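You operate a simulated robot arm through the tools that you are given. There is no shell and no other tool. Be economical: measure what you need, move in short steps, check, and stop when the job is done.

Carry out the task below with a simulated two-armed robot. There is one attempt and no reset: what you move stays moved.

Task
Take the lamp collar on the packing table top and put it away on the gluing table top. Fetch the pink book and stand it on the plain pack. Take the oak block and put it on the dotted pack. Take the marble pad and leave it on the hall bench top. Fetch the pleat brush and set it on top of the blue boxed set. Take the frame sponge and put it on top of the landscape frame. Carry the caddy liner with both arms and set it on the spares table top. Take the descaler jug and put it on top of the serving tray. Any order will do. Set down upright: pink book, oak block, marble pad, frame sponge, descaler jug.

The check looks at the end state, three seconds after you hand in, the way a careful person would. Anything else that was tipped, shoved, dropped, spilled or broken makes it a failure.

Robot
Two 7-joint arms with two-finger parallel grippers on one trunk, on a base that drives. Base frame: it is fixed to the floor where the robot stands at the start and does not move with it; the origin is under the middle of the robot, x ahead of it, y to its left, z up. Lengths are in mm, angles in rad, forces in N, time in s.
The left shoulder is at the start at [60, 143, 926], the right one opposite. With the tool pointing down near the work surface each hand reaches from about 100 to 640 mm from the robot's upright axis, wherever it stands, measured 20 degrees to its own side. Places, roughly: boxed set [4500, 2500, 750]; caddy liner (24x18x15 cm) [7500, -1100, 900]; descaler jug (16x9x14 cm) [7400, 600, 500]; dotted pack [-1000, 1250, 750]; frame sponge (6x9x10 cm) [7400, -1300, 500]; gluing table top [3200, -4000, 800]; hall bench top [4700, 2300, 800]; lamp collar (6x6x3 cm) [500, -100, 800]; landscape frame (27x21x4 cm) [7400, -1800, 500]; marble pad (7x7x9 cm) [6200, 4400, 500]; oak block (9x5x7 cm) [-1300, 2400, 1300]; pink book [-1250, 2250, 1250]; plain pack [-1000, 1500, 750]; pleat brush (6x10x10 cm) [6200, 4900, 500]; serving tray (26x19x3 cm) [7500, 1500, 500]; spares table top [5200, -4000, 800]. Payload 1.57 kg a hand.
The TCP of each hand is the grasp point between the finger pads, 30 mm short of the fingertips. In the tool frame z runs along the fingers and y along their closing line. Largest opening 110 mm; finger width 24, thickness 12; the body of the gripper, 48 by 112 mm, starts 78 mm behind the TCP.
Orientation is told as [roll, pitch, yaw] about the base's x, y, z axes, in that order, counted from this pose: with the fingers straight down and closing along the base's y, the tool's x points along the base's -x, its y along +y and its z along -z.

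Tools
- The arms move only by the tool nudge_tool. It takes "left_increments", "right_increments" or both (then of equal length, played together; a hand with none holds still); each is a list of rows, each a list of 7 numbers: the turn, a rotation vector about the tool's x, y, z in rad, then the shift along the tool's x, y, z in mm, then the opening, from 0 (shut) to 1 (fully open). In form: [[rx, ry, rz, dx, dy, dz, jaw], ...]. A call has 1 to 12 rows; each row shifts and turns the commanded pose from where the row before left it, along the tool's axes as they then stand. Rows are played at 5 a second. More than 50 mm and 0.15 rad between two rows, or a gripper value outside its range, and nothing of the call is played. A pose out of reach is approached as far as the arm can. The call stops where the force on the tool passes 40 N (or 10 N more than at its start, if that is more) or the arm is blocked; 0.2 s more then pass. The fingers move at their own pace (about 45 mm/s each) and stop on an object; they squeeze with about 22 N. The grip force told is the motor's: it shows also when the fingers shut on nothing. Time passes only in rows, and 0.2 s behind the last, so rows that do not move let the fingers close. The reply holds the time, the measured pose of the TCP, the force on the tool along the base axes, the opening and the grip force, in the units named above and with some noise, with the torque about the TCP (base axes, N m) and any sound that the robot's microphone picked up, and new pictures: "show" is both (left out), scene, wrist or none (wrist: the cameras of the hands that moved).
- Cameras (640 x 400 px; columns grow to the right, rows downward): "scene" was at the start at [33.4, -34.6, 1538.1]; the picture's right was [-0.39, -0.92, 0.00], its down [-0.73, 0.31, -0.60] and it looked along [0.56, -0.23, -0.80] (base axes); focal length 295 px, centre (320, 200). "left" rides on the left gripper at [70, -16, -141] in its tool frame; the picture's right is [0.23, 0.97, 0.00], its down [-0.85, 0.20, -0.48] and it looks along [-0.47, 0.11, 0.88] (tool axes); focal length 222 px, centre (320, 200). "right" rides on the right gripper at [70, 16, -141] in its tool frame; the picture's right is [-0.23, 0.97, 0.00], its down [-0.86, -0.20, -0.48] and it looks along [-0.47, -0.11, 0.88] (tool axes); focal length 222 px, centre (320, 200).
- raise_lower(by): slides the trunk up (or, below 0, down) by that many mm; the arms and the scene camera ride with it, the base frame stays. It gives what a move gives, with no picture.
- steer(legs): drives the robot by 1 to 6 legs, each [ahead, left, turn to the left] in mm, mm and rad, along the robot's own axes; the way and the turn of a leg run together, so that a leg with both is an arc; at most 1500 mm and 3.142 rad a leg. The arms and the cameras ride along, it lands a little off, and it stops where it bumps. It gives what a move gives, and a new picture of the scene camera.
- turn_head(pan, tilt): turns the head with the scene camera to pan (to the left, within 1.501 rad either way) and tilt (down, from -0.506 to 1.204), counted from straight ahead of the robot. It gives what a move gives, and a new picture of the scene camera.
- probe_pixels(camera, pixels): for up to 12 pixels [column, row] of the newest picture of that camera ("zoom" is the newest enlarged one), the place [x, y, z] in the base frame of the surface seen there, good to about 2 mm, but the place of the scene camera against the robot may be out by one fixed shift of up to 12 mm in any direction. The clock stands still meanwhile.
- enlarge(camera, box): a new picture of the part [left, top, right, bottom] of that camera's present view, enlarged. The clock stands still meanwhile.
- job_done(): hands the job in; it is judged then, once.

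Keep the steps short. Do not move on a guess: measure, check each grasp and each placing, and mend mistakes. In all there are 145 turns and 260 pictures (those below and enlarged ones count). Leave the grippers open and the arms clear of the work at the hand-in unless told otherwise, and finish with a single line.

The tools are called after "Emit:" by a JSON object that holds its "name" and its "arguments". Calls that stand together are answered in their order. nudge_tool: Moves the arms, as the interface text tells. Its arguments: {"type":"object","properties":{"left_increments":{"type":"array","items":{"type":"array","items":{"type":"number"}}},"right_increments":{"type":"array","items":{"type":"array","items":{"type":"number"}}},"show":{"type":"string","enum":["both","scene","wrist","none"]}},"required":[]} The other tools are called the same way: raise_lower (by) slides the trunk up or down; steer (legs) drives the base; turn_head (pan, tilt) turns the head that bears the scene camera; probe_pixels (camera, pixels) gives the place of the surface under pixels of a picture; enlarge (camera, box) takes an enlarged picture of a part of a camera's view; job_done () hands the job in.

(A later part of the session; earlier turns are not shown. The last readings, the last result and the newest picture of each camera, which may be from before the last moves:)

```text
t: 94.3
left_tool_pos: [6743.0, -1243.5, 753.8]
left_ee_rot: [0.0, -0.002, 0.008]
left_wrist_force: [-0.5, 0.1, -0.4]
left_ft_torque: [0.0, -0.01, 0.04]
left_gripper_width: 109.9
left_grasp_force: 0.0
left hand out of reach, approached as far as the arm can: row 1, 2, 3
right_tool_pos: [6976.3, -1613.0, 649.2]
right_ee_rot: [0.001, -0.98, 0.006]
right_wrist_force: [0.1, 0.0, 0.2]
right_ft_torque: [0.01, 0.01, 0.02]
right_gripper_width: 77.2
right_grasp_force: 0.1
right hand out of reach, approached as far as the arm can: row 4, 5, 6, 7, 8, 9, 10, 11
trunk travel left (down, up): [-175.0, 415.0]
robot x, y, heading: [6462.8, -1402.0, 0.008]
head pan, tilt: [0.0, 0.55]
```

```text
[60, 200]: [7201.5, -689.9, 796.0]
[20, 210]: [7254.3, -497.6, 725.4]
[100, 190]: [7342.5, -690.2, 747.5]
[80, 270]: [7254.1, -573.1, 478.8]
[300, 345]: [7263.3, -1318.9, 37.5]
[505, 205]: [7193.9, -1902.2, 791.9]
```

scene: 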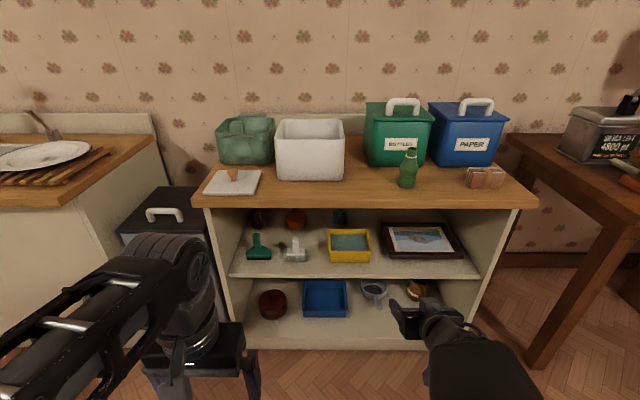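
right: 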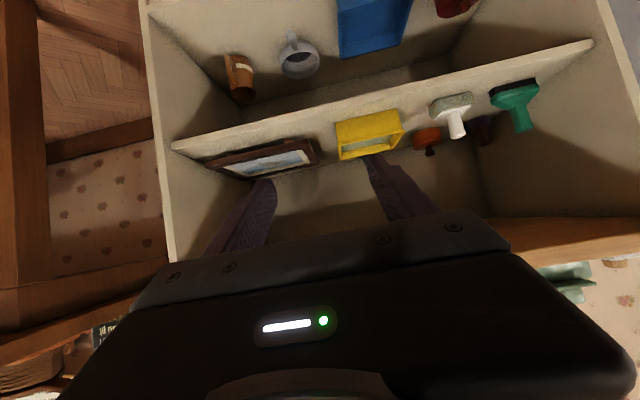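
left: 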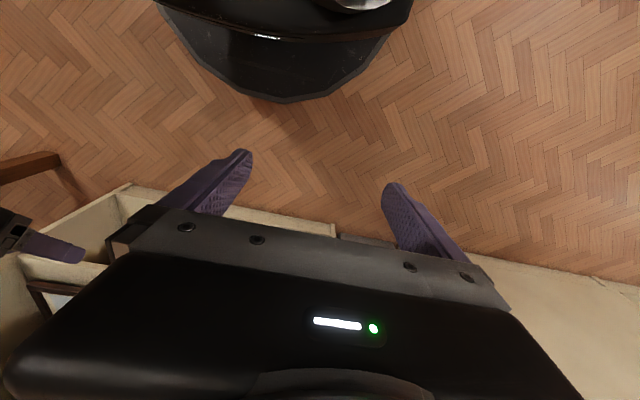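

With this pitch the hand works ≥510 mm ahead. I drive to y≈-1110 and x≈6640, so the hand stops just in front of the opening.

Emit:
{"name": "steer", "arguments": {"legs": [[0, 290, 0], [160, 0, 0]]}}

Emit:
{"name": "nudge_tool", "arguments": {"right_increments": [[0, 0, 0, 20, 0, 13, 0.7], [0, 0, 0, 20, 0, 13, 0.7], [0, 0, 0, 0, 0, 0, 0.7]], "show": "wrist"}}

```text
t: 97.2
left_tool_pos: [6900.3, -966.5, 754.6]
left_ee_rot: [-0.002, -0.001, -0.001]
left_wrist_force: [-0.3, 0.1, 0.6]
left_ft_torque: [-0.01, -0.06, 0.03]
left_gripper_width: 109.9
left_grasp_force: 0.0
right_tool_pos: [7130.0, -1336.8, 648.9]
right_ee_rot: [0.0, -0.979, 0.001]
right_wrist_force: [0.3, -0.1, 0.9]
right_ft_torque: [-0.03, 0.0, -0.02]
right_gripper_width: 76.9
right_grasp_force: 0.0
trunk travel left (down, up): [-175.0, 415.0]
robot x, y, heading: [6624.8, -1125.4, 0.006]
head pan, tilt: [0.0, 0.55]
```

scene: 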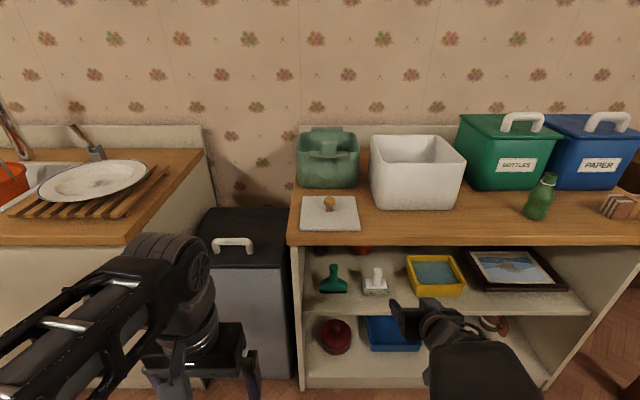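

```text
t: 98.0
left_tool_pos: [6901.7, -966.3, 753.8]
left_ee_rot: [0.0, -0.001, -0.002]
left_wrist_force: [-0.5, -0.4, 0.5]
left_ft_torque: [-0.05, -0.02, 0.01]
left_gripper_width: 110.1
left_grasp_force: 0.1
right_tool_pos: [7136.0, -1337.7, 602.2]
right_ee_rot: [-0.001, -0.977, 0.001]
right_wrist_force: [0.8, -0.3, 0.7]
right_ft_torque: [0.0, 0.04, -0.01]
right_gripper_width: 77.1
right_grasp_force: 0.1
right hand out of reach, approached as far as the arm can: row 1
trunk travel left (down, up): [-175.0, 415.0]
robot x, y, heading: [6620.8, -1119.7, 0.004]
head pan, tilt: [0.0, 0.55]
```

right: 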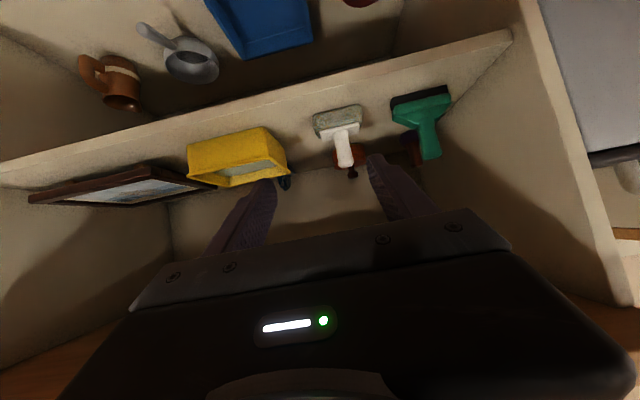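

Commands start from the measured pose. Now I measure the sponge from the wrist camera.

Emit:
{"name": "probe_pixels", "arguments": {"camera": "right", "pixels": [[345, 161], [334, 140], [349, 140], [343, 130], [318, 128], [361, 118], [335, 110], [340, 150], [300, 115], [421, 92]]}}

Emit:
{"name": "enlarge", "arguments": {"camera": "right", "box": [290, 80, 390, 200]}}

```text
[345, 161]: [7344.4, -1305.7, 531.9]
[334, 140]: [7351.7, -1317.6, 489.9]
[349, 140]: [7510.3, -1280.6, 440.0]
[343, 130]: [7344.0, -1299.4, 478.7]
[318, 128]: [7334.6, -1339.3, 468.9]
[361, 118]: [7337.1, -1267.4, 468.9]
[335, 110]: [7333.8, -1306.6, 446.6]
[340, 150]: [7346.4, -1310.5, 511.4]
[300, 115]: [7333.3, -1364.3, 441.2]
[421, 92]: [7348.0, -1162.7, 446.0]
```

```text
3.33 times, centred on (340, 140) of right
```

zoom: 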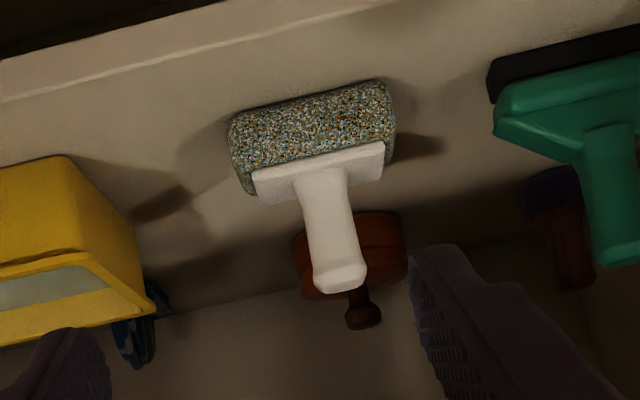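

Handle centre ≈ (7354,-1306), z 480–538. I align sideways and slide in along the tool axis most of the way, then look.

Emit:
{"name": "nudge_tool", "arguments": {"right_increments": [[0, 0, 0, -25, 16, 0, 0.7], [0, 0, 0, -25, 16, 0, 0.7], [0, 0, 0, 0, 0, 45, 0.7], [0, 0, 0, 0, 0, 45, 0.7], [0, 0, 0, 0, 0, 45, 0.7], [0, 0, 0, 0, 0, 25, 0.7], [0, 0, 0, 0, 0, 0, 0.7]]}}

```text
t: 99.6
left_tool_pos: [6900.5, -966.6, 753.5]
left_ee_rot: [0.001, 0.0, 0.001]
left_wrist_force: [1.0, -0.2, 0.5]
left_ft_torque: [0.03, 0.01, 0.01]
left_gripper_width: 110.0
left_grasp_force: 0.1
right_tool_pos: [7295.1, -1309.1, 556.6]
right_ee_rot: [-0.002, -0.979, 0.001]
right_wrist_force: [-0.2, 0.6, 0.1]
right_ft_torque: [0.01, -0.02, 0.01]
right_gripper_width: 77.3
right_grasp_force: 0.0
trunk travel left (down, up): [-175.0, 415.0]
robot x, y, heading: [6620.9, -1123.3, -0.005]
head pan, tilt: [0.0, 0.55]
```

scene: 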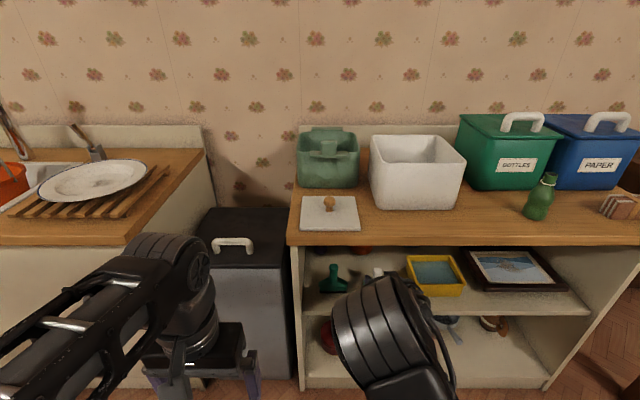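
right: 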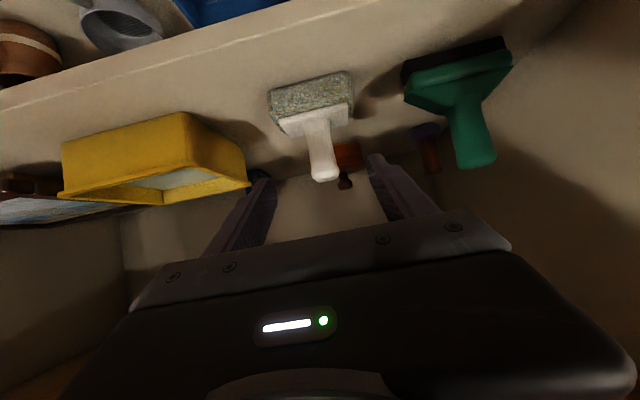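

Aligned. I advance 70 mm along the tool axis and close on the handle.

Emit:
{"name": "nudge_tool", "arguments": {"right_increments": [[0, 0, 0, 0, 1, 35, 0.7], [0, 0, 0, 0, 1, 35, 0.7], [0, 0, 0, 0, 0, 0, 0.7], [0, 0, 0, 0, 0, 0, 0.05], [0, 0, 0, 0, 0, 0, 0.05], [0, 0, 0, 0, 0, 0, 0.05], [0, 0, 0, 0, 0, 0, 0.05], [0, 0, 0, 0, 0, 0, 0.05]], "show": "wrist"}}

```text
t: 101.4
left_tool_pos: [6901.2, -966.9, 753.9]
left_ee_rot: [0.001, -0.001, -0.001]
left_wrist_force: [0.0, 0.2, -0.2]
left_ft_torque: [0.01, -0.01, 0.03]
left_gripper_width: 110.2
left_grasp_force: 0.1
right_tool_pos: [7343.5, -1299.0, 525.1]
right_ee_rot: [0.0, -0.979, 0.0]
right_wrist_force: [0.4, -0.3, 0.4]
right_ft_torque: [0.01, 0.01, 0.0]
right_gripper_width: 25.4
right_grasp_force: 22.3
right hand out of reach, approached as far as the arm can: row 2
trunk travel left (down, up): [-175.0, 415.0]
robot x, y, heading: [6619.7, -1124.4, -0.001]
head pan, tilt: [0.0, 0.55]
```

right: 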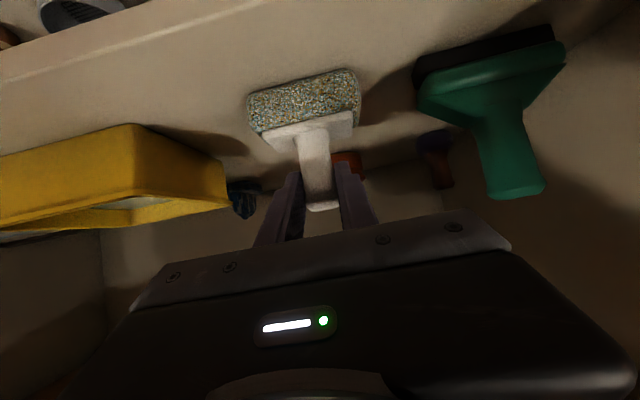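

Gripped (25 mm). I lift 60 mm, draw it back 110 mm, and check.

Emit:
{"name": "nudge_tool", "arguments": {"right_increments": [[0, 0, 0, -16.6, 0, -11, 0.05], [0, 0, 0, -16.6, 0, -11, 0.05], [0, 0, 0, -16.6, 0, -11, 0.05], [0, 0, 0, 20, 0, -30, 0.05], [0, 0, 0, 20, 0, -30, 0.05], [0, 0, 0, 20, 0, -30, 0.05], [0, 0, 0, 0, 0, 0, 0.05]], "show": "wrist"}}

```text
t: 103.0
left_tool_pos: [6901.0, -967.6, 754.1]
left_ee_rot: [-0.001, 0.0, 0.0]
left_wrist_force: [-0.9, -0.5, 0.4]
left_ft_torque: [-0.01, -0.04, 0.02]
left_gripper_width: 110.0
left_grasp_force: 0.0
right_tool_pos: [7236.6, -1298.6, 583.3]
right_ee_rot: [0.0, -0.979, 0.0]
right_wrist_force: [0.0, -0.3, 0.6]
right_ft_torque: [0.0, -0.03, 0.0]
right_gripper_width: 25.4
right_grasp_force: 22.1
trunk travel left (down, up): [-175.0, 415.0]
robot x, y, heading: [6620.6, -1124.3, -0.002]
head pan, tilt: [0.0, 0.55]
```

right: 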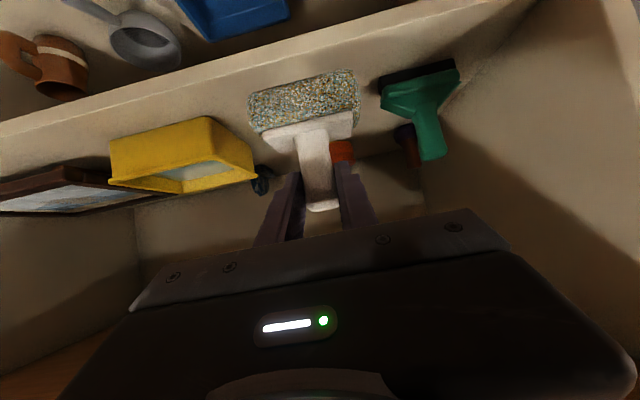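

Sponge lifted free. I back the base out, strafe right 490 mm, and come back partway in front of the frame.

Emit:
{"name": "steer", "arguments": {"legs": [[-200, 0, 0], [0, -492, 0], [200, 0, 0]]}}

Emit:
{"name": "enlarge", "arguments": {"camera": "right", "box": [0, 0, 640, 400]}}

```text
t: 108.3
left_tool_pos: [6903.4, -1458.9, 752.5]
left_ee_rot: [0.0, 0.0, 0.012]
left_wrist_force: [-0.3, -0.7, -0.9]
left_ft_torque: [-0.01, -0.02, -0.01]
left_gripper_width: 110.0
left_grasp_force: 0.2
right_tool_pos: [7243.8, -1786.2, 583.2]
right_ee_rot: [0.0, -0.978, 0.013]
right_wrist_force: [-0.5, -0.4, -1.0]
right_ft_torque: [-0.01, -0.02, 0.0]
right_gripper_width: 25.5
right_grasp_force: 21.9
trunk travel left (down, up): [-175.0, 415.0]
robot x, y, heading: [6625.4, -1615.1, 0.011]
head pan, tilt: [0.0, 0.55]
```

scene: 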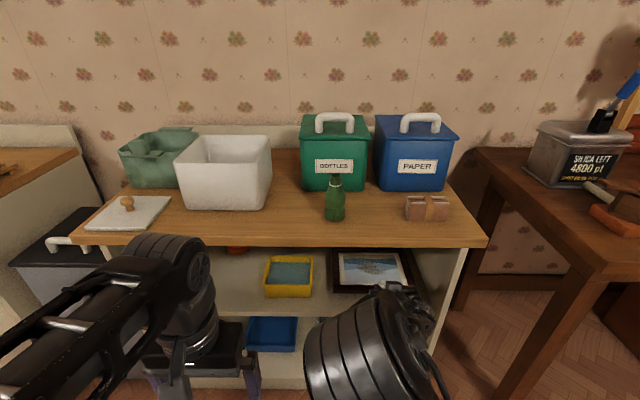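

```text
1.00 times, centred on (320, 200) of right
```

zoom: 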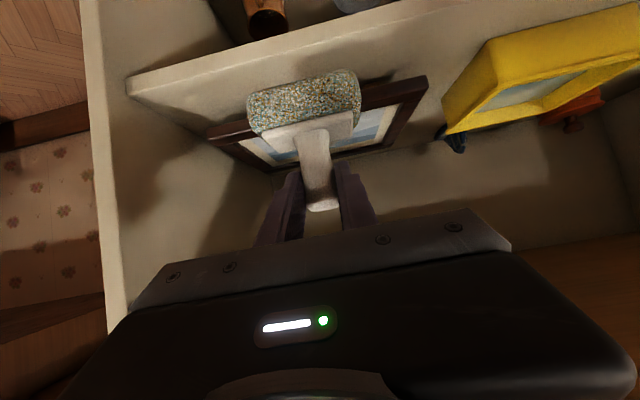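

Emit:
{"name": "probe_pixels", "arguments": {"camera": "zoom", "pixels": [[220, 136], [425, 88], [385, 97], [390, 118], [260, 155], [228, 132], [240, 127], [246, 148], [415, 75], [540, 250], [30, 310]]}}

Emit:
{"name": "probe_pixels", "arguments": {"camera": "scene", "pixels": [[332, 291], [420, 292], [333, 252], [410, 254], [340, 285], [408, 284], [345, 258], [395, 258], [370, 247], [300, 250]]}}

```text
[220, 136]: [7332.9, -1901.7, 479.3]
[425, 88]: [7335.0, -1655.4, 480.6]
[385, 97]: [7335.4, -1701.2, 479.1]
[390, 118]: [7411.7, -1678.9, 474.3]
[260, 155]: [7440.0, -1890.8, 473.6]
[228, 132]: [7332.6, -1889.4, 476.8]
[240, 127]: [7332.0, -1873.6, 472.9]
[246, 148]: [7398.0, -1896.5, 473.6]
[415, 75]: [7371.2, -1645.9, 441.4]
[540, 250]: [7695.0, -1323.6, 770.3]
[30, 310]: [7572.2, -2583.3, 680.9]
```

```text
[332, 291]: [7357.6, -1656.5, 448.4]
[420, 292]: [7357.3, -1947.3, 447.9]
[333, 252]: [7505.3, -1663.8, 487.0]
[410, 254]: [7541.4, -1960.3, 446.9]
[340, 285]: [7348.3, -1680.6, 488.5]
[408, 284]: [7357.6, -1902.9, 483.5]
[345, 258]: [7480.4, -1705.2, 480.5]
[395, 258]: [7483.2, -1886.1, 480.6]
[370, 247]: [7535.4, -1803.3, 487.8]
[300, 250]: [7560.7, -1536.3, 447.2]
```

Frame: glass at z≈473 (x≈7365–7505, y≈-1690…-1890), rim 480. Target: sponge centre (7425,-1785). Base ahead 90 mm first.

Emit:
{"name": "steer", "arguments": {"legs": [[90, 0, -0.011]]}}

Emit:
{"name": "nudge_tool", "arguments": {"right_increments": [[0, 0, 0, -14, 0, 21, 0.05], [0, 0, 0, -14, 0, 21, 0.05], [0, 0, 0, -6, 0, 8, 0.05], [0, 0, 0, 0, 0, 0, 0.05]]}}

```text
t: 109.4
left_tool_pos: [6993.0, -1460.3, 754.5]
left_ee_rot: [0.0, 0.0, 0.003]
left_wrist_force: [-0.2, -0.4, 0.1]
left_ft_torque: [0.02, 0.04, 0.02]
left_gripper_width: 109.8
left_grasp_force: 0.2
right_tool_pos: [7329.1, -1790.6, 584.3]
right_ee_rot: [0.001, -0.979, 0.003]
right_wrist_force: [-0.2, -0.3, -0.2]
right_ft_torque: [-0.03, 0.02, 0.01]
right_gripper_width: 25.3
right_grasp_force: 21.9
trunk travel left (down, up): [-175.0, 415.0]
robot x, y, heading: [6713.5, -1618.5, 0.002]
head pan, tilt: [0.0, 0.55]
```

scene: 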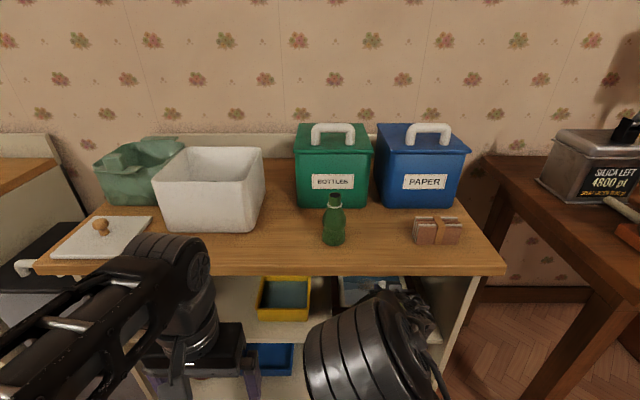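

```text
t: 110.4
left_tool_pos: [6993.9, -1460.2, 753.3]
left_ee_rot: [0.001, 0.0, 0.001]
left_wrist_force: [-0.1, -0.8, -0.5]
left_ft_torque: [-0.03, 0.0, -0.01]
left_gripper_width: 110.0
left_grasp_force: 0.0
right_tool_pos: [7389.7, -1792.6, 581.7]
right_ee_rot: [-0.002, -0.979, 0.004]
right_wrist_force: [0.2, 0.4, -2.0]
right_ft_torque: [-0.01, 0.01, 0.03]
right_gripper_width: 25.3
right_grasp_force: 22.4
trunk travel left (down, up): [-175.0, 415.0]
robot x, y, heading: [6710.6, -1616.8, 0.003]
head pan, tilt: [0.0, 0.55]
```

scene: 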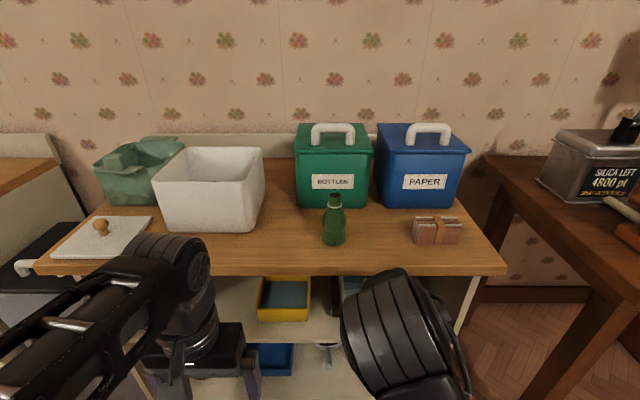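
right: 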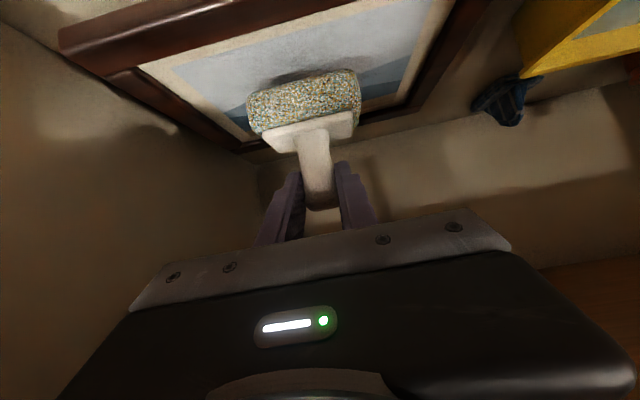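

Sponge hangs over the glass. I lower it ~21 mm and check.

Emit:
{"name": "nudge_tool", "arguments": {"right_increments": [[0, 0, 0, 7, 0, 9.5, 0.05], [0, 0, 0, 7, 0, 9.5, 0.05], [0, 0, 0, 0, 0, 0, 0.05]], "show": "wrist"}}

```text
t: 111.2
left_tool_pos: [6993.9, -1459.9, 753.8]
left_ee_rot: [-0.001, 0.0, 0.0]
left_wrist_force: [1.4, -0.1, 0.6]
left_ft_torque: [0.02, -0.01, -0.01]
left_gripper_width: 110.0
left_grasp_force: 0.3
right_tool_pos: [7397.8, -1790.1, 560.5]
right_ee_rot: [0.0, -0.98, 0.001]
right_wrist_force: [0.3, 0.9, -0.7]
right_ft_torque: [-0.03, 0.02, -0.01]
right_gripper_width: 25.6
right_grasp_force: 22.4
trunk travel left (down, up): [-175.0, 415.0]
robot x, y, heading: [6716.0, -1616.9, -0.001]
head pan, tilt: [0.0, 0.55]
```

right: 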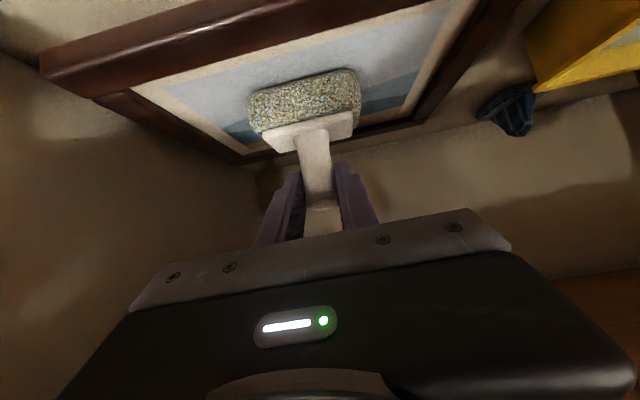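

No contact yet; I lower 3 mm more, open, and retreat along the tool axis.

Emit:
{"name": "nudge_tool", "arguments": {"right_increments": [[0, 0, 0, 2, 0, 1.4, 0.05], [0, 0, 0, 0, 0, 0, 0.05], [0, 0, 0, 0, 0, 0, 0.5], [0, 0, 0, 0, 0, 0, 0.5], [0, 0, 0, 0, 0, 0, 0.5], [0, 0, 0, 0, 0, -30, 0.5], [0, 0, 0, 0, 0, -35, 0.5], [0, 0, 0, 6, 0, -35, 0.5], [0, 0, 0, 6, 0, -35, 0.5], [0, 0, 0, 0, 0, 0, 0.5]], "show": "wrist"}}

```text
t: 113.4
left_tool_pos: [6992.3, -1461.0, 752.9]
left_ee_rot: [-0.002, 0.001, 0.002]
left_wrist_force: [-0.1, 0.0, -0.1]
left_ft_torque: [-0.01, -0.03, 0.0]
left_gripper_width: 110.3
left_grasp_force: 0.1
right_tool_pos: [7278.8, -1789.4, 624.7]
right_ee_rot: [0.0, -0.979, 0.001]
right_wrist_force: [-0.4, 0.0, 0.7]
right_ft_torque: [-0.02, 0.0, -0.01]
right_gripper_width: 55.0
right_grasp_force: 0.0
trunk travel left (down, up): [-175.0, 415.0]
robot x, y, heading: [6713.0, -1616.8, 0.007]
head pan, tilt: [0.0, 0.55]
```

right: 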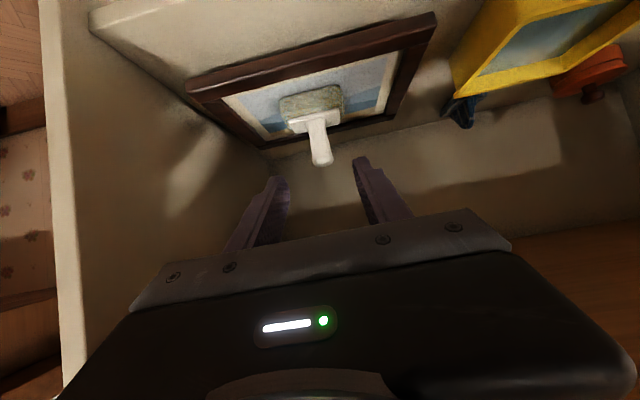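

The sponge stands upright on the frame. I back out, raise the trunk, and put the right hand vertical again.

Emit:
{"name": "steer", "arguments": {"legs": [[-330, 0, 0], [0, 240, 0]]}}

Emit:
{"name": "raise_lower", "arguments": {"by": 380}}

Emit:
{"name": "nudge_tool", "arguments": {"right_increments": [[0, 0.14, 0, 0, 0, 0, 1], [0, 0.14, 0, 0, 0, 0, 1], [0, 0.14, 0, 0, 0, 0, 1], [0, 0.14, 0, 0, 0, 0, 1], [0, 0.14, 0, 0, 0, 0, 1], [0, 0.14, 0, 0, 0, 0, 1], [0, 0.14, 0, 0, 0, 0, 1], [0, 0, 0, 35, 15, -20, 1], [0, 0, 0, 35, 15, -20, 1], [0, 0, 0, 35, 15, -20, 1], [0, 0, 0, 35, 15, -20, 1]], "left_increments": [[0, 0, 0, 0, 0, 0, 1], [0, 0, 0, 0, 0, 0, 1], [0, 0, 0, 0, 0, 0, 1], [0, 0, 0, 0, 0, 0, 1], [0, 0, 0, 0, 0, 0, 1], [0, 0, 0, 0, 0, 0, 1], [0, 0, 0, 0, 0, 0, 1], [0, 0, 0, -30, -10, 0, 1], [0, 0, 0, -30, -10, 0, 1], [0, 0, 0, -10, -10, 0, 1], [0, 0, 0, 0, -10, 0, 1]], "show": "none"}}

Emit:
{"name": "turn_head", "arguments": {"pan": 0, "tilt": 0.6}}

```text
t: 117.0
left_tool_pos: [6667.1, -1221.8, 753.9]
left_ee_rot: [0.001, -0.001, 0.003]
left_wrist_force: [-0.2, 0.4, 0.6]
left_ft_torque: [0.0, -0.01, 0.02]
left_gripper_width: 109.7
left_grasp_force: 0.1
right_tool_pos: [6953.2, -1549.9, 625.1]
right_ee_rot: [0.0, -0.98, 0.004]
right_wrist_force: [0.3, 0.1, -0.8]
right_ft_torque: [0.0, -0.02, 0.01]
right_gripper_width: 55.0
right_grasp_force: 0.1
trunk travel left (down, up): [-175.0, 415.0]
robot x, y, heading: [6385.7, -1375.4, 0.003]
head pan, tilt: [0.0, 0.55]
```

scene: 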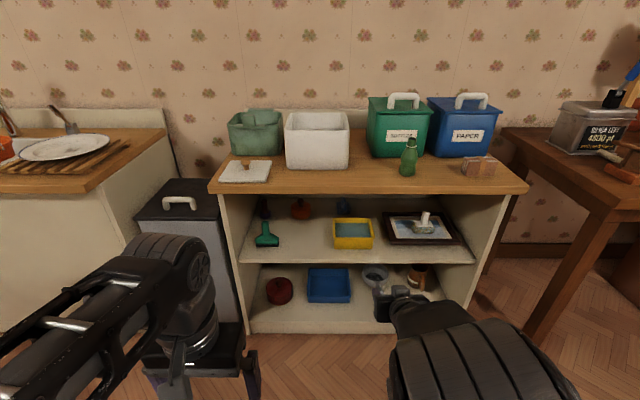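

```text
t: 120.6
left_tool_pos: [6666.7, -1221.1, 1134.2]
left_ee_rot: [0.001, 0.001, 0.002]
left_wrist_force: [-0.4, 0.1, 0.4]
left_ft_torque: [0.01, -0.01, -0.02]
left_gripper_width: 110.3
left_grasp_force: 0.1
right_tool_pos: [6953.9, -1549.7, 1004.8]
right_ee_rot: [0.001, -0.979, 0.005]
right_wrist_force: [-0.3, -0.4, 0.6]
right_ft_torque: [0.03, -0.01, 0.03]
right_gripper_width: 54.9
right_grasp_force: 0.1
trunk travel left (down, up): [-555.0, 35.0]
robot x, y, heading: [6390.0, -1378.3, 0.006]
head pan, tilt: [0.0, 0.55]
```

```text
t: 123.0
left_tool_pos: [6735.4, -1263.3, 1134.1]
left_ee_rot: [0.0, -0.001, 0.005]
left_wrist_force: [-0.2, 0.5, 0.2]
left_ft_torque: [0.0, -0.03, 0.02]
left_gripper_width: 110.2
left_grasp_force: 0.1
right_tool_pos: [6814.5, -1491.0, 1083.6]
right_ee_rot: [0.0, -0.001, 0.002]
right_wrist_force: [0.2, -0.2, 0.4]
right_ft_torque: [0.02, -0.04, 0.01]
right_gripper_width: 109.9
right_grasp_force: 0.0
trunk travel left (down, up): [-555.0, 35.0]
robot x, y, heading: [6386.4, -1378.7, 0.006]
head pan, tilt: [0.0, 0.55]
```

```text
t: 123.7
left_tool_pos: [6737.8, -1261.7, 1134.5]
left_ee_rot: [0.0, 0.001, 0.005]
left_wrist_force: [0.0, 0.8, 0.5]
left_ft_torque: [0.01, 0.0, 0.0]
left_gripper_width: 109.9
left_grasp_force: 0.0
right_tool_pos: [6815.5, -1491.5, 1082.5]
right_ee_rot: [0.001, 0.002, 0.003]
right_wrist_force: [0.3, 0.3, -0.3]
right_ft_torque: [-0.03, 0.02, 0.03]
right_gripper_width: 110.3
right_grasp_force: 0.0
trunk travel left (down, up): [-555.0, 35.0]
robot x, y, heading: [6389.1, -1378.3, 0.001]
head pan, tilt: [0.0, 0.6]
```

scene: 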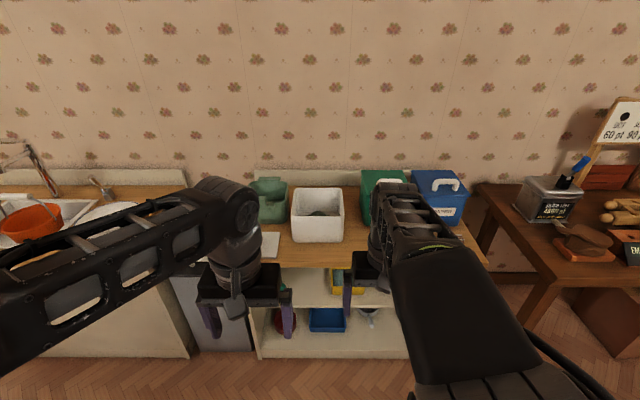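

The liner shows between the hands. I enlarge and measure it.

Emit:
{"name": "enlarge", "arguments": {"camera": "scene", "box": [250, 165, 400, 260]}}

Emit:
{"name": "probe_pixels", "arguments": {"camera": "scene", "pixels": [[293, 205], [343, 205], [294, 189], [341, 188], [318, 207], [318, 190], [295, 240], [343, 240], [318, 215], [362, 185], [285, 200], [318, 243]]}}

```text
4.21 times, centred on (325, 212) of scene
```

zoom: 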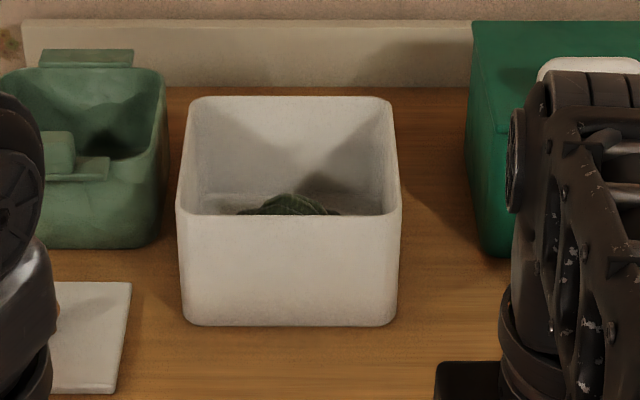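

```text
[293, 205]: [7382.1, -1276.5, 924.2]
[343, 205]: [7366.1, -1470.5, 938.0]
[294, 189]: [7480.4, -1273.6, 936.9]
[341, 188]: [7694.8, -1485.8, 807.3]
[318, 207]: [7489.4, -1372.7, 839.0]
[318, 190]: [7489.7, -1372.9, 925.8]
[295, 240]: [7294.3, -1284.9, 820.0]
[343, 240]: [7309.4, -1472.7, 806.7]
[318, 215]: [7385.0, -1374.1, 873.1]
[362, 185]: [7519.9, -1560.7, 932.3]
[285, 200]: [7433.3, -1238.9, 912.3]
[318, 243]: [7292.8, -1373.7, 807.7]
```

The white box (y≈-1372) does not match the stated place (7500,-1100); the green soft-looking tub at left (y≈-1150) does. I strafe left 260 mm to see that one properly.

Emit:
{"name": "steer", "arguments": {"legs": [[0, 240, 0]]}}

Emit:
{"name": "enlarge", "arguments": {"camera": "scene", "box": [240, 165, 390, 260]}}

```text
t: 125.5
left_tool_pos: [6737.3, -1018.2, 1133.4]
left_ee_rot: [-0.002, -0.002, 0.003]
left_wrist_force: [-0.2, 0.0, 0.6]
left_ft_torque: [-0.02, -0.01, -0.01]
left_gripper_width: 109.9
left_grasp_force: 0.2
right_tool_pos: [6814.1, -1247.3, 1084.9]
right_ee_rot: [0.001, 0.0, 0.004]
right_wrist_force: [0.0, -0.6, 0.5]
right_ft_torque: [-0.02, 0.01, 0.0]
right_gripper_width: 110.3
right_grasp_force: 0.1
trunk travel left (down, up): [-555.0, 35.0]
robot x, y, heading: [6392.5, -1135.8, 0.006]
head pan, tilt: [0.0, 0.6]
```

scene: 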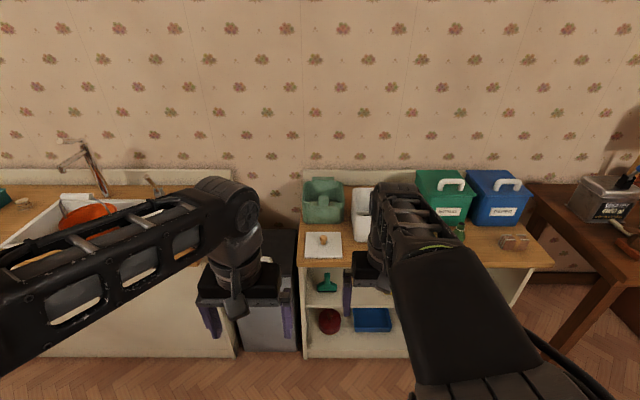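

```text
4.21 times, centred on (315, 212) of scene
```

zoom: 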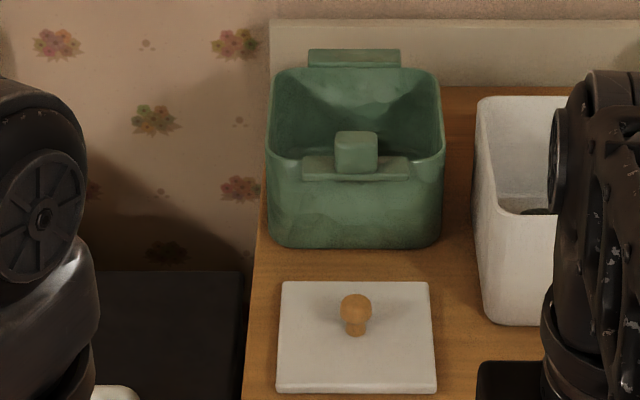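

The green tub has tabs on front and back rims. I measure it in detail.

Emit:
{"name": "probe_pixels", "arguments": {"camera": "zoom", "pixels": [[270, 150], [442, 150], [355, 190], [355, 140], [355, 165], [310, 165], [400, 165], [355, 60], [275, 80], [432, 80], [275, 240], [438, 240]]}}

Emit:
{"name": "probe_pixels", "arguments": {"camera": "zoom", "pixels": [[355, 120], [320, 110], [400, 130], [312, 55], [398, 55], [443, 110], [268, 110], [355, 175], [310, 177], [476, 150], [265, 300], [474, 200]]}}

Emit:
{"name": "enlarge", "arguments": {"camera": "scene", "box": [295, 170, 355, 230]}}

```text
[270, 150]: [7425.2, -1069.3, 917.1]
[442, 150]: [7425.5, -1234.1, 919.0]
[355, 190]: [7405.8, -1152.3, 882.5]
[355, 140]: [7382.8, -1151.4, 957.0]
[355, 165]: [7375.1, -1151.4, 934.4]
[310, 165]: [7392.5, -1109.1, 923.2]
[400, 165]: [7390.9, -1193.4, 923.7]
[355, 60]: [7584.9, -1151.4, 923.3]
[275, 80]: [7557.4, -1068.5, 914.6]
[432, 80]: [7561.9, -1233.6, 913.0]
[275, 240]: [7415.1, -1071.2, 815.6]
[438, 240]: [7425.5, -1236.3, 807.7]
```

```text
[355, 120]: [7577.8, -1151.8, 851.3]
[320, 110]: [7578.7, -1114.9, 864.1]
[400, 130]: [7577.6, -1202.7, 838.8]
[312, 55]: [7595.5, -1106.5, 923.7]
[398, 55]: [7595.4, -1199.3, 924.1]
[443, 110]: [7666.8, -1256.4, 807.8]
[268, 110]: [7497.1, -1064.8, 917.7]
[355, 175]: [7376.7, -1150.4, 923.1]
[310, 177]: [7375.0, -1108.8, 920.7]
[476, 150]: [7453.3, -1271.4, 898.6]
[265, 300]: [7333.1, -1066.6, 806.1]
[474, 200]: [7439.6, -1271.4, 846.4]
```

```text
6.67 times, centred on (325, 200) of scene
```

zoom: 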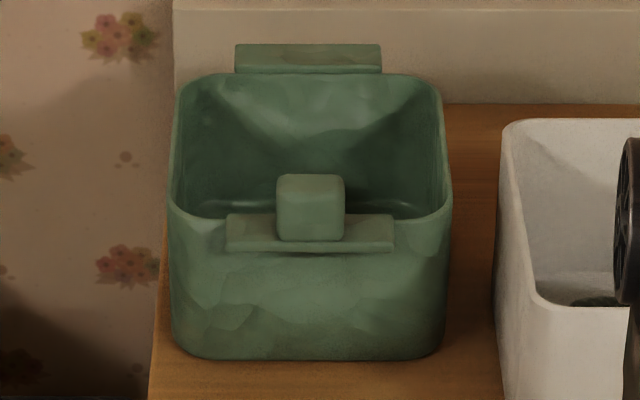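

This is the liner: body x≈7405–7590, y≈-1067…-1235, bottom 800, rim ≈912, knob to 950 — 24x18x15 as told. The white box is only ~36 mm beside it, so I'll pinch the two side walls with slightly open fingers, pitched 0.5 rad. First I bring both hands into position well in front.

Emit:
{"name": "nudge_tool", "arguments": {"left_increments": [[0, 0, 0, -25, -14, 27, 0.3], [0, 0, 0, -25, -14, 27, 0.3], [0, 0, 0, -25, -14, 26, 0.3], [0, -0.125, 0, 0, 0, 0, 0.3], [0, -0.125, 0, 0, 0, 0, 0.3], [0, -0.125, 0, 0, 0, 0, 0.3], [0, -0.125, 0, 0, 0, 0, 0.3], [0, 0, 0, 0, 0, 0, 0.3]], "right_increments": [[0, 0, 0, 0, 7, 10, 0.3], [0, 0, 0, 0, 7, 10, 0.3], [0, 0, 0, 0, 6, 12, 0.3], [0, -0.125, 0, 0, 0, 0, 0.3], [0, -0.125, 0, 0, 0, 0, 0.3], [0, -0.125, 0, 0, 0, 0, 0.3], [0, -0.125, 0, 0, 0, 0, 0.3], [0, 0, 0, 0, 0, 0, 0.3]], "show": "none"}}

Emit:
{"name": "steer", "arguments": {"legs": [[420, -8, -0.006]]}}

```text
t: 127.3
left_tool_pos: [6812.1, -1058.6, 1053.8]
left_ee_rot: [0.001, -0.503, 0.0]
left_wrist_force: [0.0, -0.3, 0.5]
left_ft_torque: [-0.02, -0.03, 0.03]
left_gripper_width: 32.9
left_grasp_force: 0.0
right_tool_pos: [6815.6, -1228.8, 1051.1]
right_ee_rot: [0.0, -0.5, -0.001]
right_wrist_force: [0.2, -0.3, -0.8]
right_ft_torque: [0.03, -0.01, 0.02]
right_gripper_width: 32.8
right_grasp_force: 0.1
trunk travel left (down, up): [-555.0, 35.0]
robot x, y, heading: [6391.1, -1134.7, 0.007]
head pan, tilt: [0.0, 0.6]
```

```text
t: 129.9
left_tool_pos: [7245.1, -1066.2, 1053.8]
left_ee_rot: [-0.001, -0.498, 0.003]
left_wrist_force: [0.1, -0.2, 0.2]
left_ft_torque: [-0.01, 0.03, -0.03]
left_gripper_width: 32.8
left_grasp_force: 0.0
right_tool_pos: [7247.6, -1235.6, 1050.4]
right_ee_rot: [0.001, -0.497, 0.001]
right_wrist_force: [-0.2, -0.1, -0.3]
right_ft_torque: [-0.01, 0.03, 0.01]
right_gripper_width: 32.9
right_grasp_force: 0.2
trunk travel left (down, up): [-555.0, 35.0]
robot x, y, heading: [6817.6, -1140.0, 0.004]
head pan, tilt: [0.0, 0.6]
```

scene: 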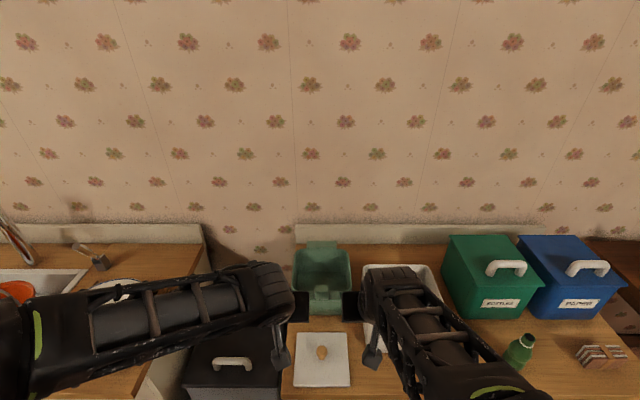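

I move both hands forward 150 and down 40 (tips still above the knob) and view with the wrist cameras.

Emit:
{"name": "nudge_tool", "arguments": {"left_increments": [[0, 0, 0, -28, 0, 26.7, 0.3], [0, 0, 0, -28, 0, 26.7, 0.3], [0, 0, 0, -28, 0, 26.7, 0.3], [0, 0, 0, -28, 0, 26.7, 0.3], [0, 0, 0, 0, 0, 0, 0.3]], "right_increments": [[0, 0, 0, -28, 0, 26.7, 0.3], [0, 0, 0, -28, 0, 26.7, 0.3], [0, 0, 0, -28, 0, 26.7, 0.3], [0, 0, 0, -28, 0, 26.7, 0.3], [0, 0, 0, 0, 0, 0, 0.3]], "show": "wrist"}}

```text
t: 131.1
left_tool_pos: [7391.7, -1065.1, 1011.5]
left_ee_rot: [0.0, -0.5, 0.002]
left_wrist_force: [-0.7, 0.3, 0.1]
left_ft_torque: [0.03, -0.03, -0.02]
left_gripper_width: 32.9
left_grasp_force: 0.0
right_tool_pos: [7397.3, -1233.9, 1009.9]
right_ee_rot: [0.001, -0.498, 0.001]
right_wrist_force: [-1.2, 0.0, -0.4]
right_ft_torque: [0.02, 0.0, -0.01]
right_gripper_width: 33.1
right_grasp_force: 0.0
trunk travel left (down, up): [-555.0, 35.0]
robot x, y, heading: [6821.0, -1139.5, 0.002]
head pan, tilt: [0.0, 0.6]
```

right: 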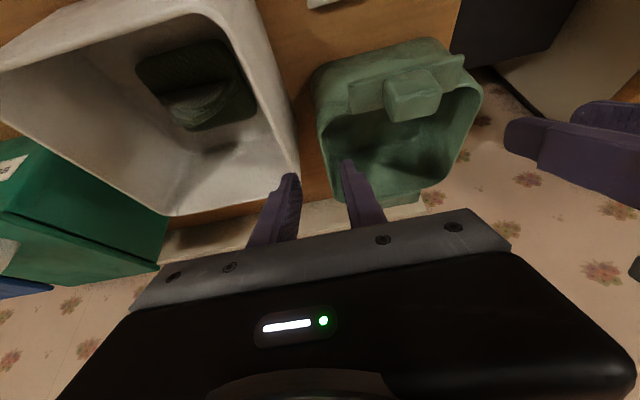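
left: 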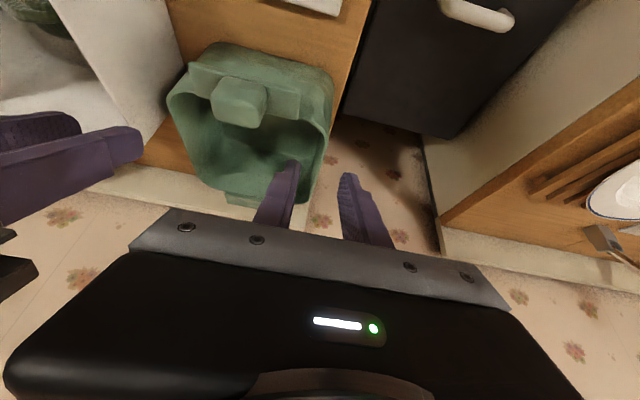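

Emit:
{"name": "probe_pixels", "arguments": {"camera": "right", "pixels": [[317, 110], [321, 130], [324, 150], [326, 170], [322, 110], [327, 130], [331, 150], [282, 110], [290, 140], [296, 165], [400, 80], [460, 75]]}}

Emit:
{"name": "probe_pixels", "arguments": {"camera": "left", "pixels": [[333, 100], [329, 130], [324, 150], [320, 170], [326, 115], [322, 135], [318, 150], [236, 90], [172, 95], [180, 105], [240, 70], [310, 190]]}}

Emit:
{"name": "enlarge", "arguments": {"camera": "right", "box": [240, 40, 440, 200]}}

Emit:
{"name": "enlarge", "arguments": {"camera": "left", "box": [200, 40, 400, 200]}}

```text
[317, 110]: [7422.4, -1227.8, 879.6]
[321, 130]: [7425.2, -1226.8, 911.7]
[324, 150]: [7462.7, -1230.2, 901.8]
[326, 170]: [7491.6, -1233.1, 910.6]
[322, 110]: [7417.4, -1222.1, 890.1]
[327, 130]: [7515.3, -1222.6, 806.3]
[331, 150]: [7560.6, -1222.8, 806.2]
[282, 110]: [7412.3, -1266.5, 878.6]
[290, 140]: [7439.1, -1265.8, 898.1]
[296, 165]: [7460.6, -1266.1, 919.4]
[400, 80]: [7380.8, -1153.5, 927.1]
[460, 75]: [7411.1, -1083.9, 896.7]
```

```text
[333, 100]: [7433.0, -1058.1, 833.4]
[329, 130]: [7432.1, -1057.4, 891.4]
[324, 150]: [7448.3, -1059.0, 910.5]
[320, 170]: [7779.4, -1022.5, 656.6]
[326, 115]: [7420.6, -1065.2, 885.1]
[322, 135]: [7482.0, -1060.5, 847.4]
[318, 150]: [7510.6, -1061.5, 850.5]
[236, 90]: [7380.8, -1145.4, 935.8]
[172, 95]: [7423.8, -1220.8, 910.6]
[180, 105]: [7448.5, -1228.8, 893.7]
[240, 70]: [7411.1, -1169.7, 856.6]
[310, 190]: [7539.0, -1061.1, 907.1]
```

```text
2.50 times, centred on (340, 120) of right
```

zoom: 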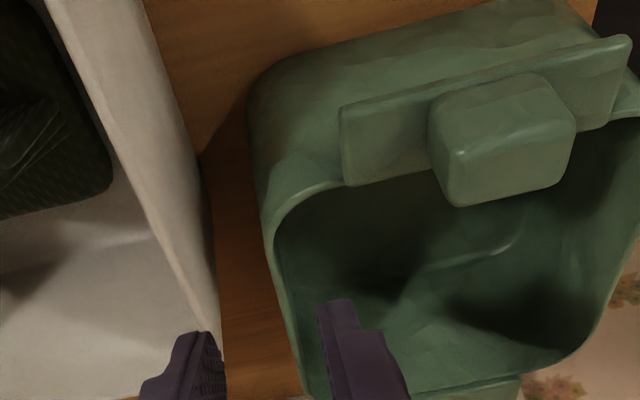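

```text
2.50 times, centred on (300, 120) of left
```

zoom: 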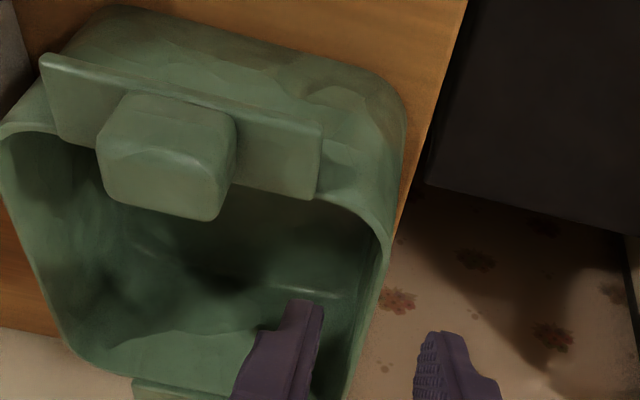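

Walls: right outer y≈-1231, left outer ≈-1058, rim z≈911; white box wall at -1266. I centre fingers on each wall (y -1228 / -1061) and come down to just above the rim.

Emit:
{"name": "nudge_tool", "arguments": {"left_increments": [[0, 0, 0, 0, 4, 0, 0.3], [0, 0, 0, -11.8, 0, 29.2, 0.3], [0, 0, 0, -11.8, 0, 29.2, 0.3], [0, 0, 0, -11.8, 0, 29.2, 0.3], [0, 0, 0, 0, 0, 0, 0.3]], "right_increments": [[0, 0, 0, 0, 6, 0, 0.3], [0, 0, 0, -10.3, 0, 28.4, 0.3], [0, 0, 0, -10.3, 0, 28.4, 0.3], [0, 0, 0, -10.3, 0, 28.4, 0.3], [0, 0, 0, 0, 0, 0, 0.3]], "show": "wrist"}}

```text
t: 132.3
left_tool_pos: [7465.7, -1062.0, 952.9]
left_ee_rot: [-0.001, -0.501, 0.001]
left_wrist_force: [-0.8, -0.4, 1.1]
left_ft_torque: [0.0, -0.01, 0.0]
left_gripper_width: 33.2
left_grasp_force: 0.1
right_tool_pos: [7465.8, -1229.2, 949.7]
right_ee_rot: [0.0, -0.498, 0.003]
right_wrist_force: [0.3, -0.3, 0.3]
right_ft_torque: [0.01, 0.01, -0.01]
right_gripper_width: 33.1
right_grasp_force: 0.1
trunk travel left (down, up): [-555.0, 35.0]
robot x, y, heading: [6821.3, -1140.4, 0.003]
head pan, tilt: [0.0, 0.6]
```

right: 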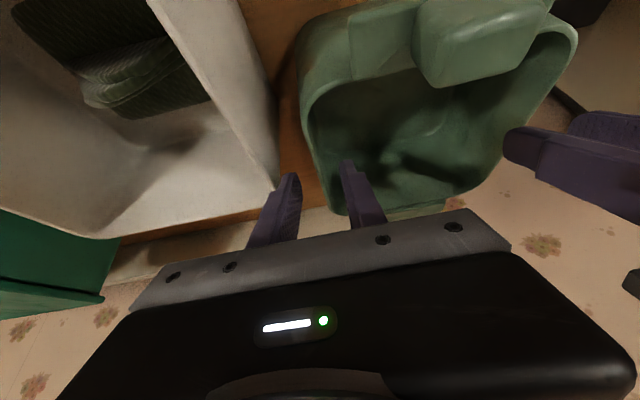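
left: 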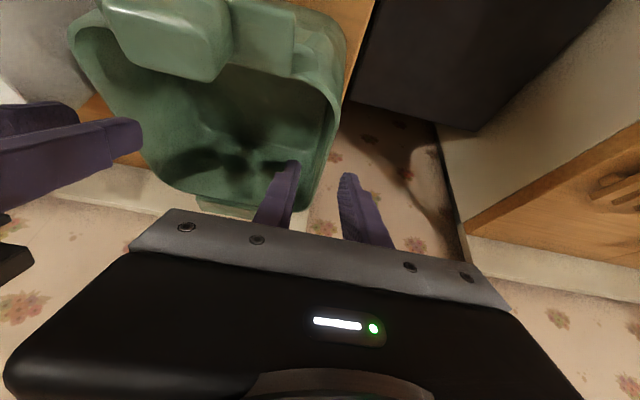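

Both walls lie between the fingers. I lower straight down 46 mm, stopping on force.

Emit:
{"name": "nudge_tool", "arguments": {"left_increments": [[0, 0, 0, 8, 0, 14.5, 0.3], [0, 0, 0, 8, 0, 14.5, 0.3], [0, 0, 0, 7.5, 0, 14, 0.3], [0, 0, 0, 0, 0, 0, 0.3]], "right_increments": [[0, 0, 0, 7.3, 0, 13.5, 0.3], [0, 0, 0, 7.3, 0, 13.5, 0.3], [0, 0, 0, 7.3, 0, 13.5, 0.3], [0, 0, 0, 0, 0, 0, 0.3]], "show": "wrist"}}

```text
t: 133.3
left_tool_pos: [7466.4, -1064.1, 905.5]
left_ee_rot: [0.0, -0.501, 0.004]
left_wrist_force: [-0.2, -0.6, -0.9]
left_ft_torque: [0.0, 0.01, -0.03]
left_gripper_width: 33.0
left_grasp_force: 0.0
right_tool_pos: [7465.5, -1230.6, 904.8]
right_ee_rot: [-0.001, -0.5, 0.002]
right_wrist_force: [1.1, 0.3, -0.3]
right_ft_torque: [0.0, 0.02, 0.02]
right_gripper_width: 33.5
right_grasp_force: 0.0
trunk travel left (down, up): [-555.0, 35.0]
robot x, y, heading: [6820.8, -1143.2, 0.001]
head pan, tilt: [0.0, 0.6]
```

right: 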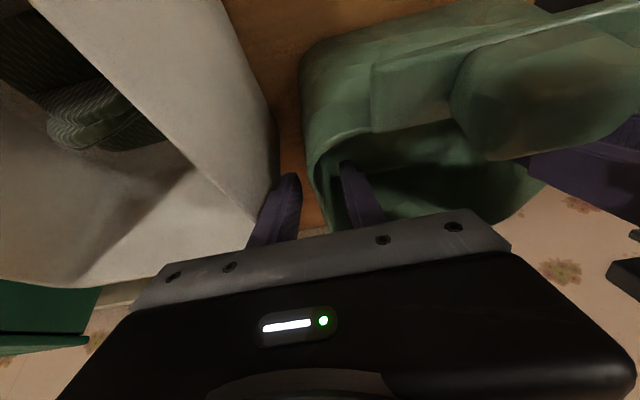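
left: 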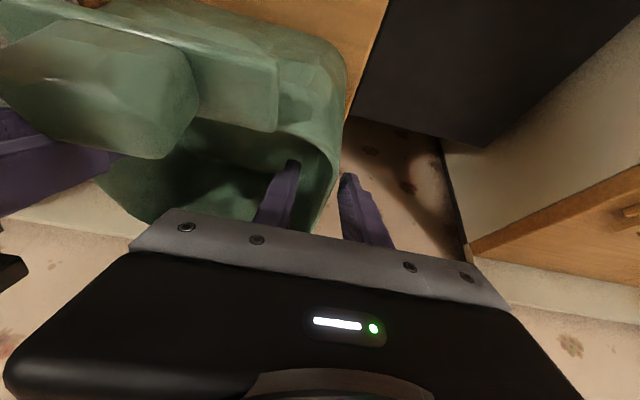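

Fingers straddle both walls with no contact. I close both hands.

Emit:
{"name": "nudge_tool", "arguments": {"left_increments": [[0, 0, 0, 0, 0, 0, 0.15], [0, 0, 0, 0, 0, 0, 0], [0, 0, 0, 0, 0, 0, 0], [0, 0, 0, 0, 0, 0, 0]], "right_increments": [[0, 0, 0, 0, 0, 0, 0.15], [0, 0, 0, 0, 0, 0, 0], [0, 0, 0, 0, 0, 0, 0], [0, 0, 0, 0, 0, 0, 0]], "show": "none"}}

```text
t: 134.3
left_tool_pos: [7466.9, -1060.8, 905.0]
left_ee_rot: [0.004, -0.5, 0.004]
left_wrist_force: [-1.6, 17.2, 3.5]
left_ft_torque: [-0.1, 0.05, -0.23]
left_gripper_width: 3.4
left_grasp_force: 21.6
right_tool_pos: [7464.9, -1233.2, 904.2]
right_ee_rot: [-0.001, -0.5, -0.002]
right_wrist_force: [0.4, -16.3, 0.3]
right_ft_torque: [0.03, 0.02, 0.09]
right_gripper_width: 3.5
right_grasp_force: 21.7
trunk travel left (down, up): [-555.0, 35.0]
robot x, y, heading: [6819.4, -1139.8, 0.003]
head pan, tilt: [0.0, 0.6]
```

Both walls gripped (3.4 mm), with a small sideways squeeze. I relieve it 1.5 mm each and lift 100 mm together.

Emit:
{"name": "nudge_tool", "arguments": {"left_increments": [[0, 0, 0, 0, 1.5, 0, 0], [0, 0, 0, -8, 0, -14.6, 0], [0, 0, 0, -8, 0, -14.6, 0], [0, 0, 0, -16, 0, -29.3, 0], [0, 0, 0, -16, 0, -29.3, 0], [0, 0, 0, 0, 0, 0, 0]], "right_increments": [[0, 0, 0, 0, -1.5, 0, 0], [0, 0, 0, -8, 0, -14.6, 0], [0, 0, 0, -8, 0, -14.6, 0], [0, 0, 0, -16, 0, -29.3, 0], [0, 0, 0, -16, 0, -29.3, 0], [0, 0, 0, 0, 0, 0, 0]]}}

```text
t: 135.7
left_tool_pos: [7467.1, -1061.3, 1005.5]
left_ee_rot: [-0.001, -0.501, 0.002]
left_wrist_force: [-4.3, 18.6, 4.2]
left_ft_torque: [-0.3, -0.04, -0.31]
left_gripper_width: 3.6
left_grasp_force: 21.3
right_tool_pos: [7465.1, -1233.7, 1005.9]
right_ee_rot: [-0.002, -0.499, 0.001]
right_wrist_force: [3.3, -19.1, -5.8]
right_ft_torque: [-0.55, 0.01, -0.31]
right_gripper_width: 3.5
right_grasp_force: 21.5
trunk travel left (down, up): [-555.0, 35.0]
robot x, y, heading: [6821.7, -1146.2, -0.002]
head pan, tilt: [0.0, 0.6]
```

scene: 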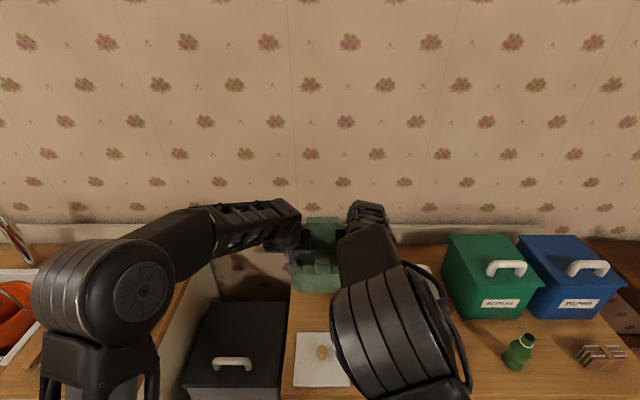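
right: 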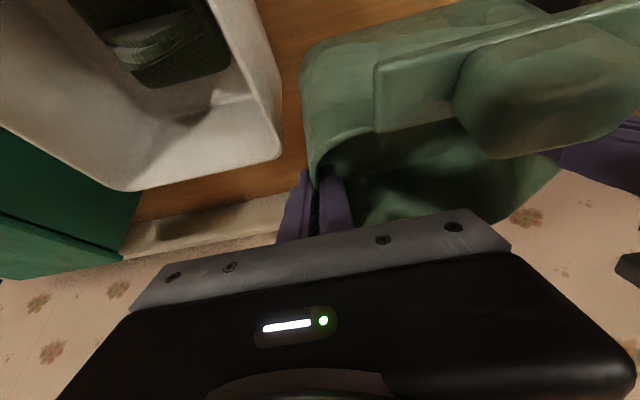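
left: 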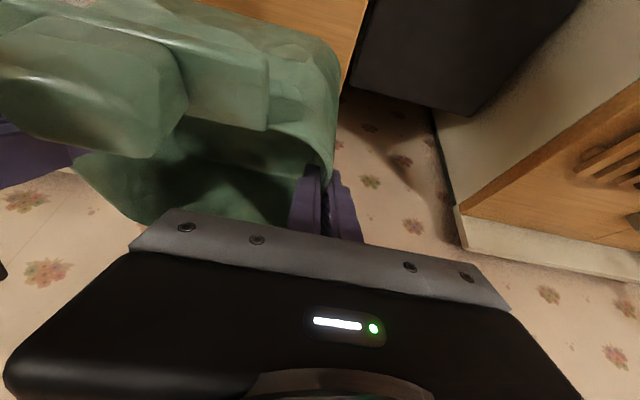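

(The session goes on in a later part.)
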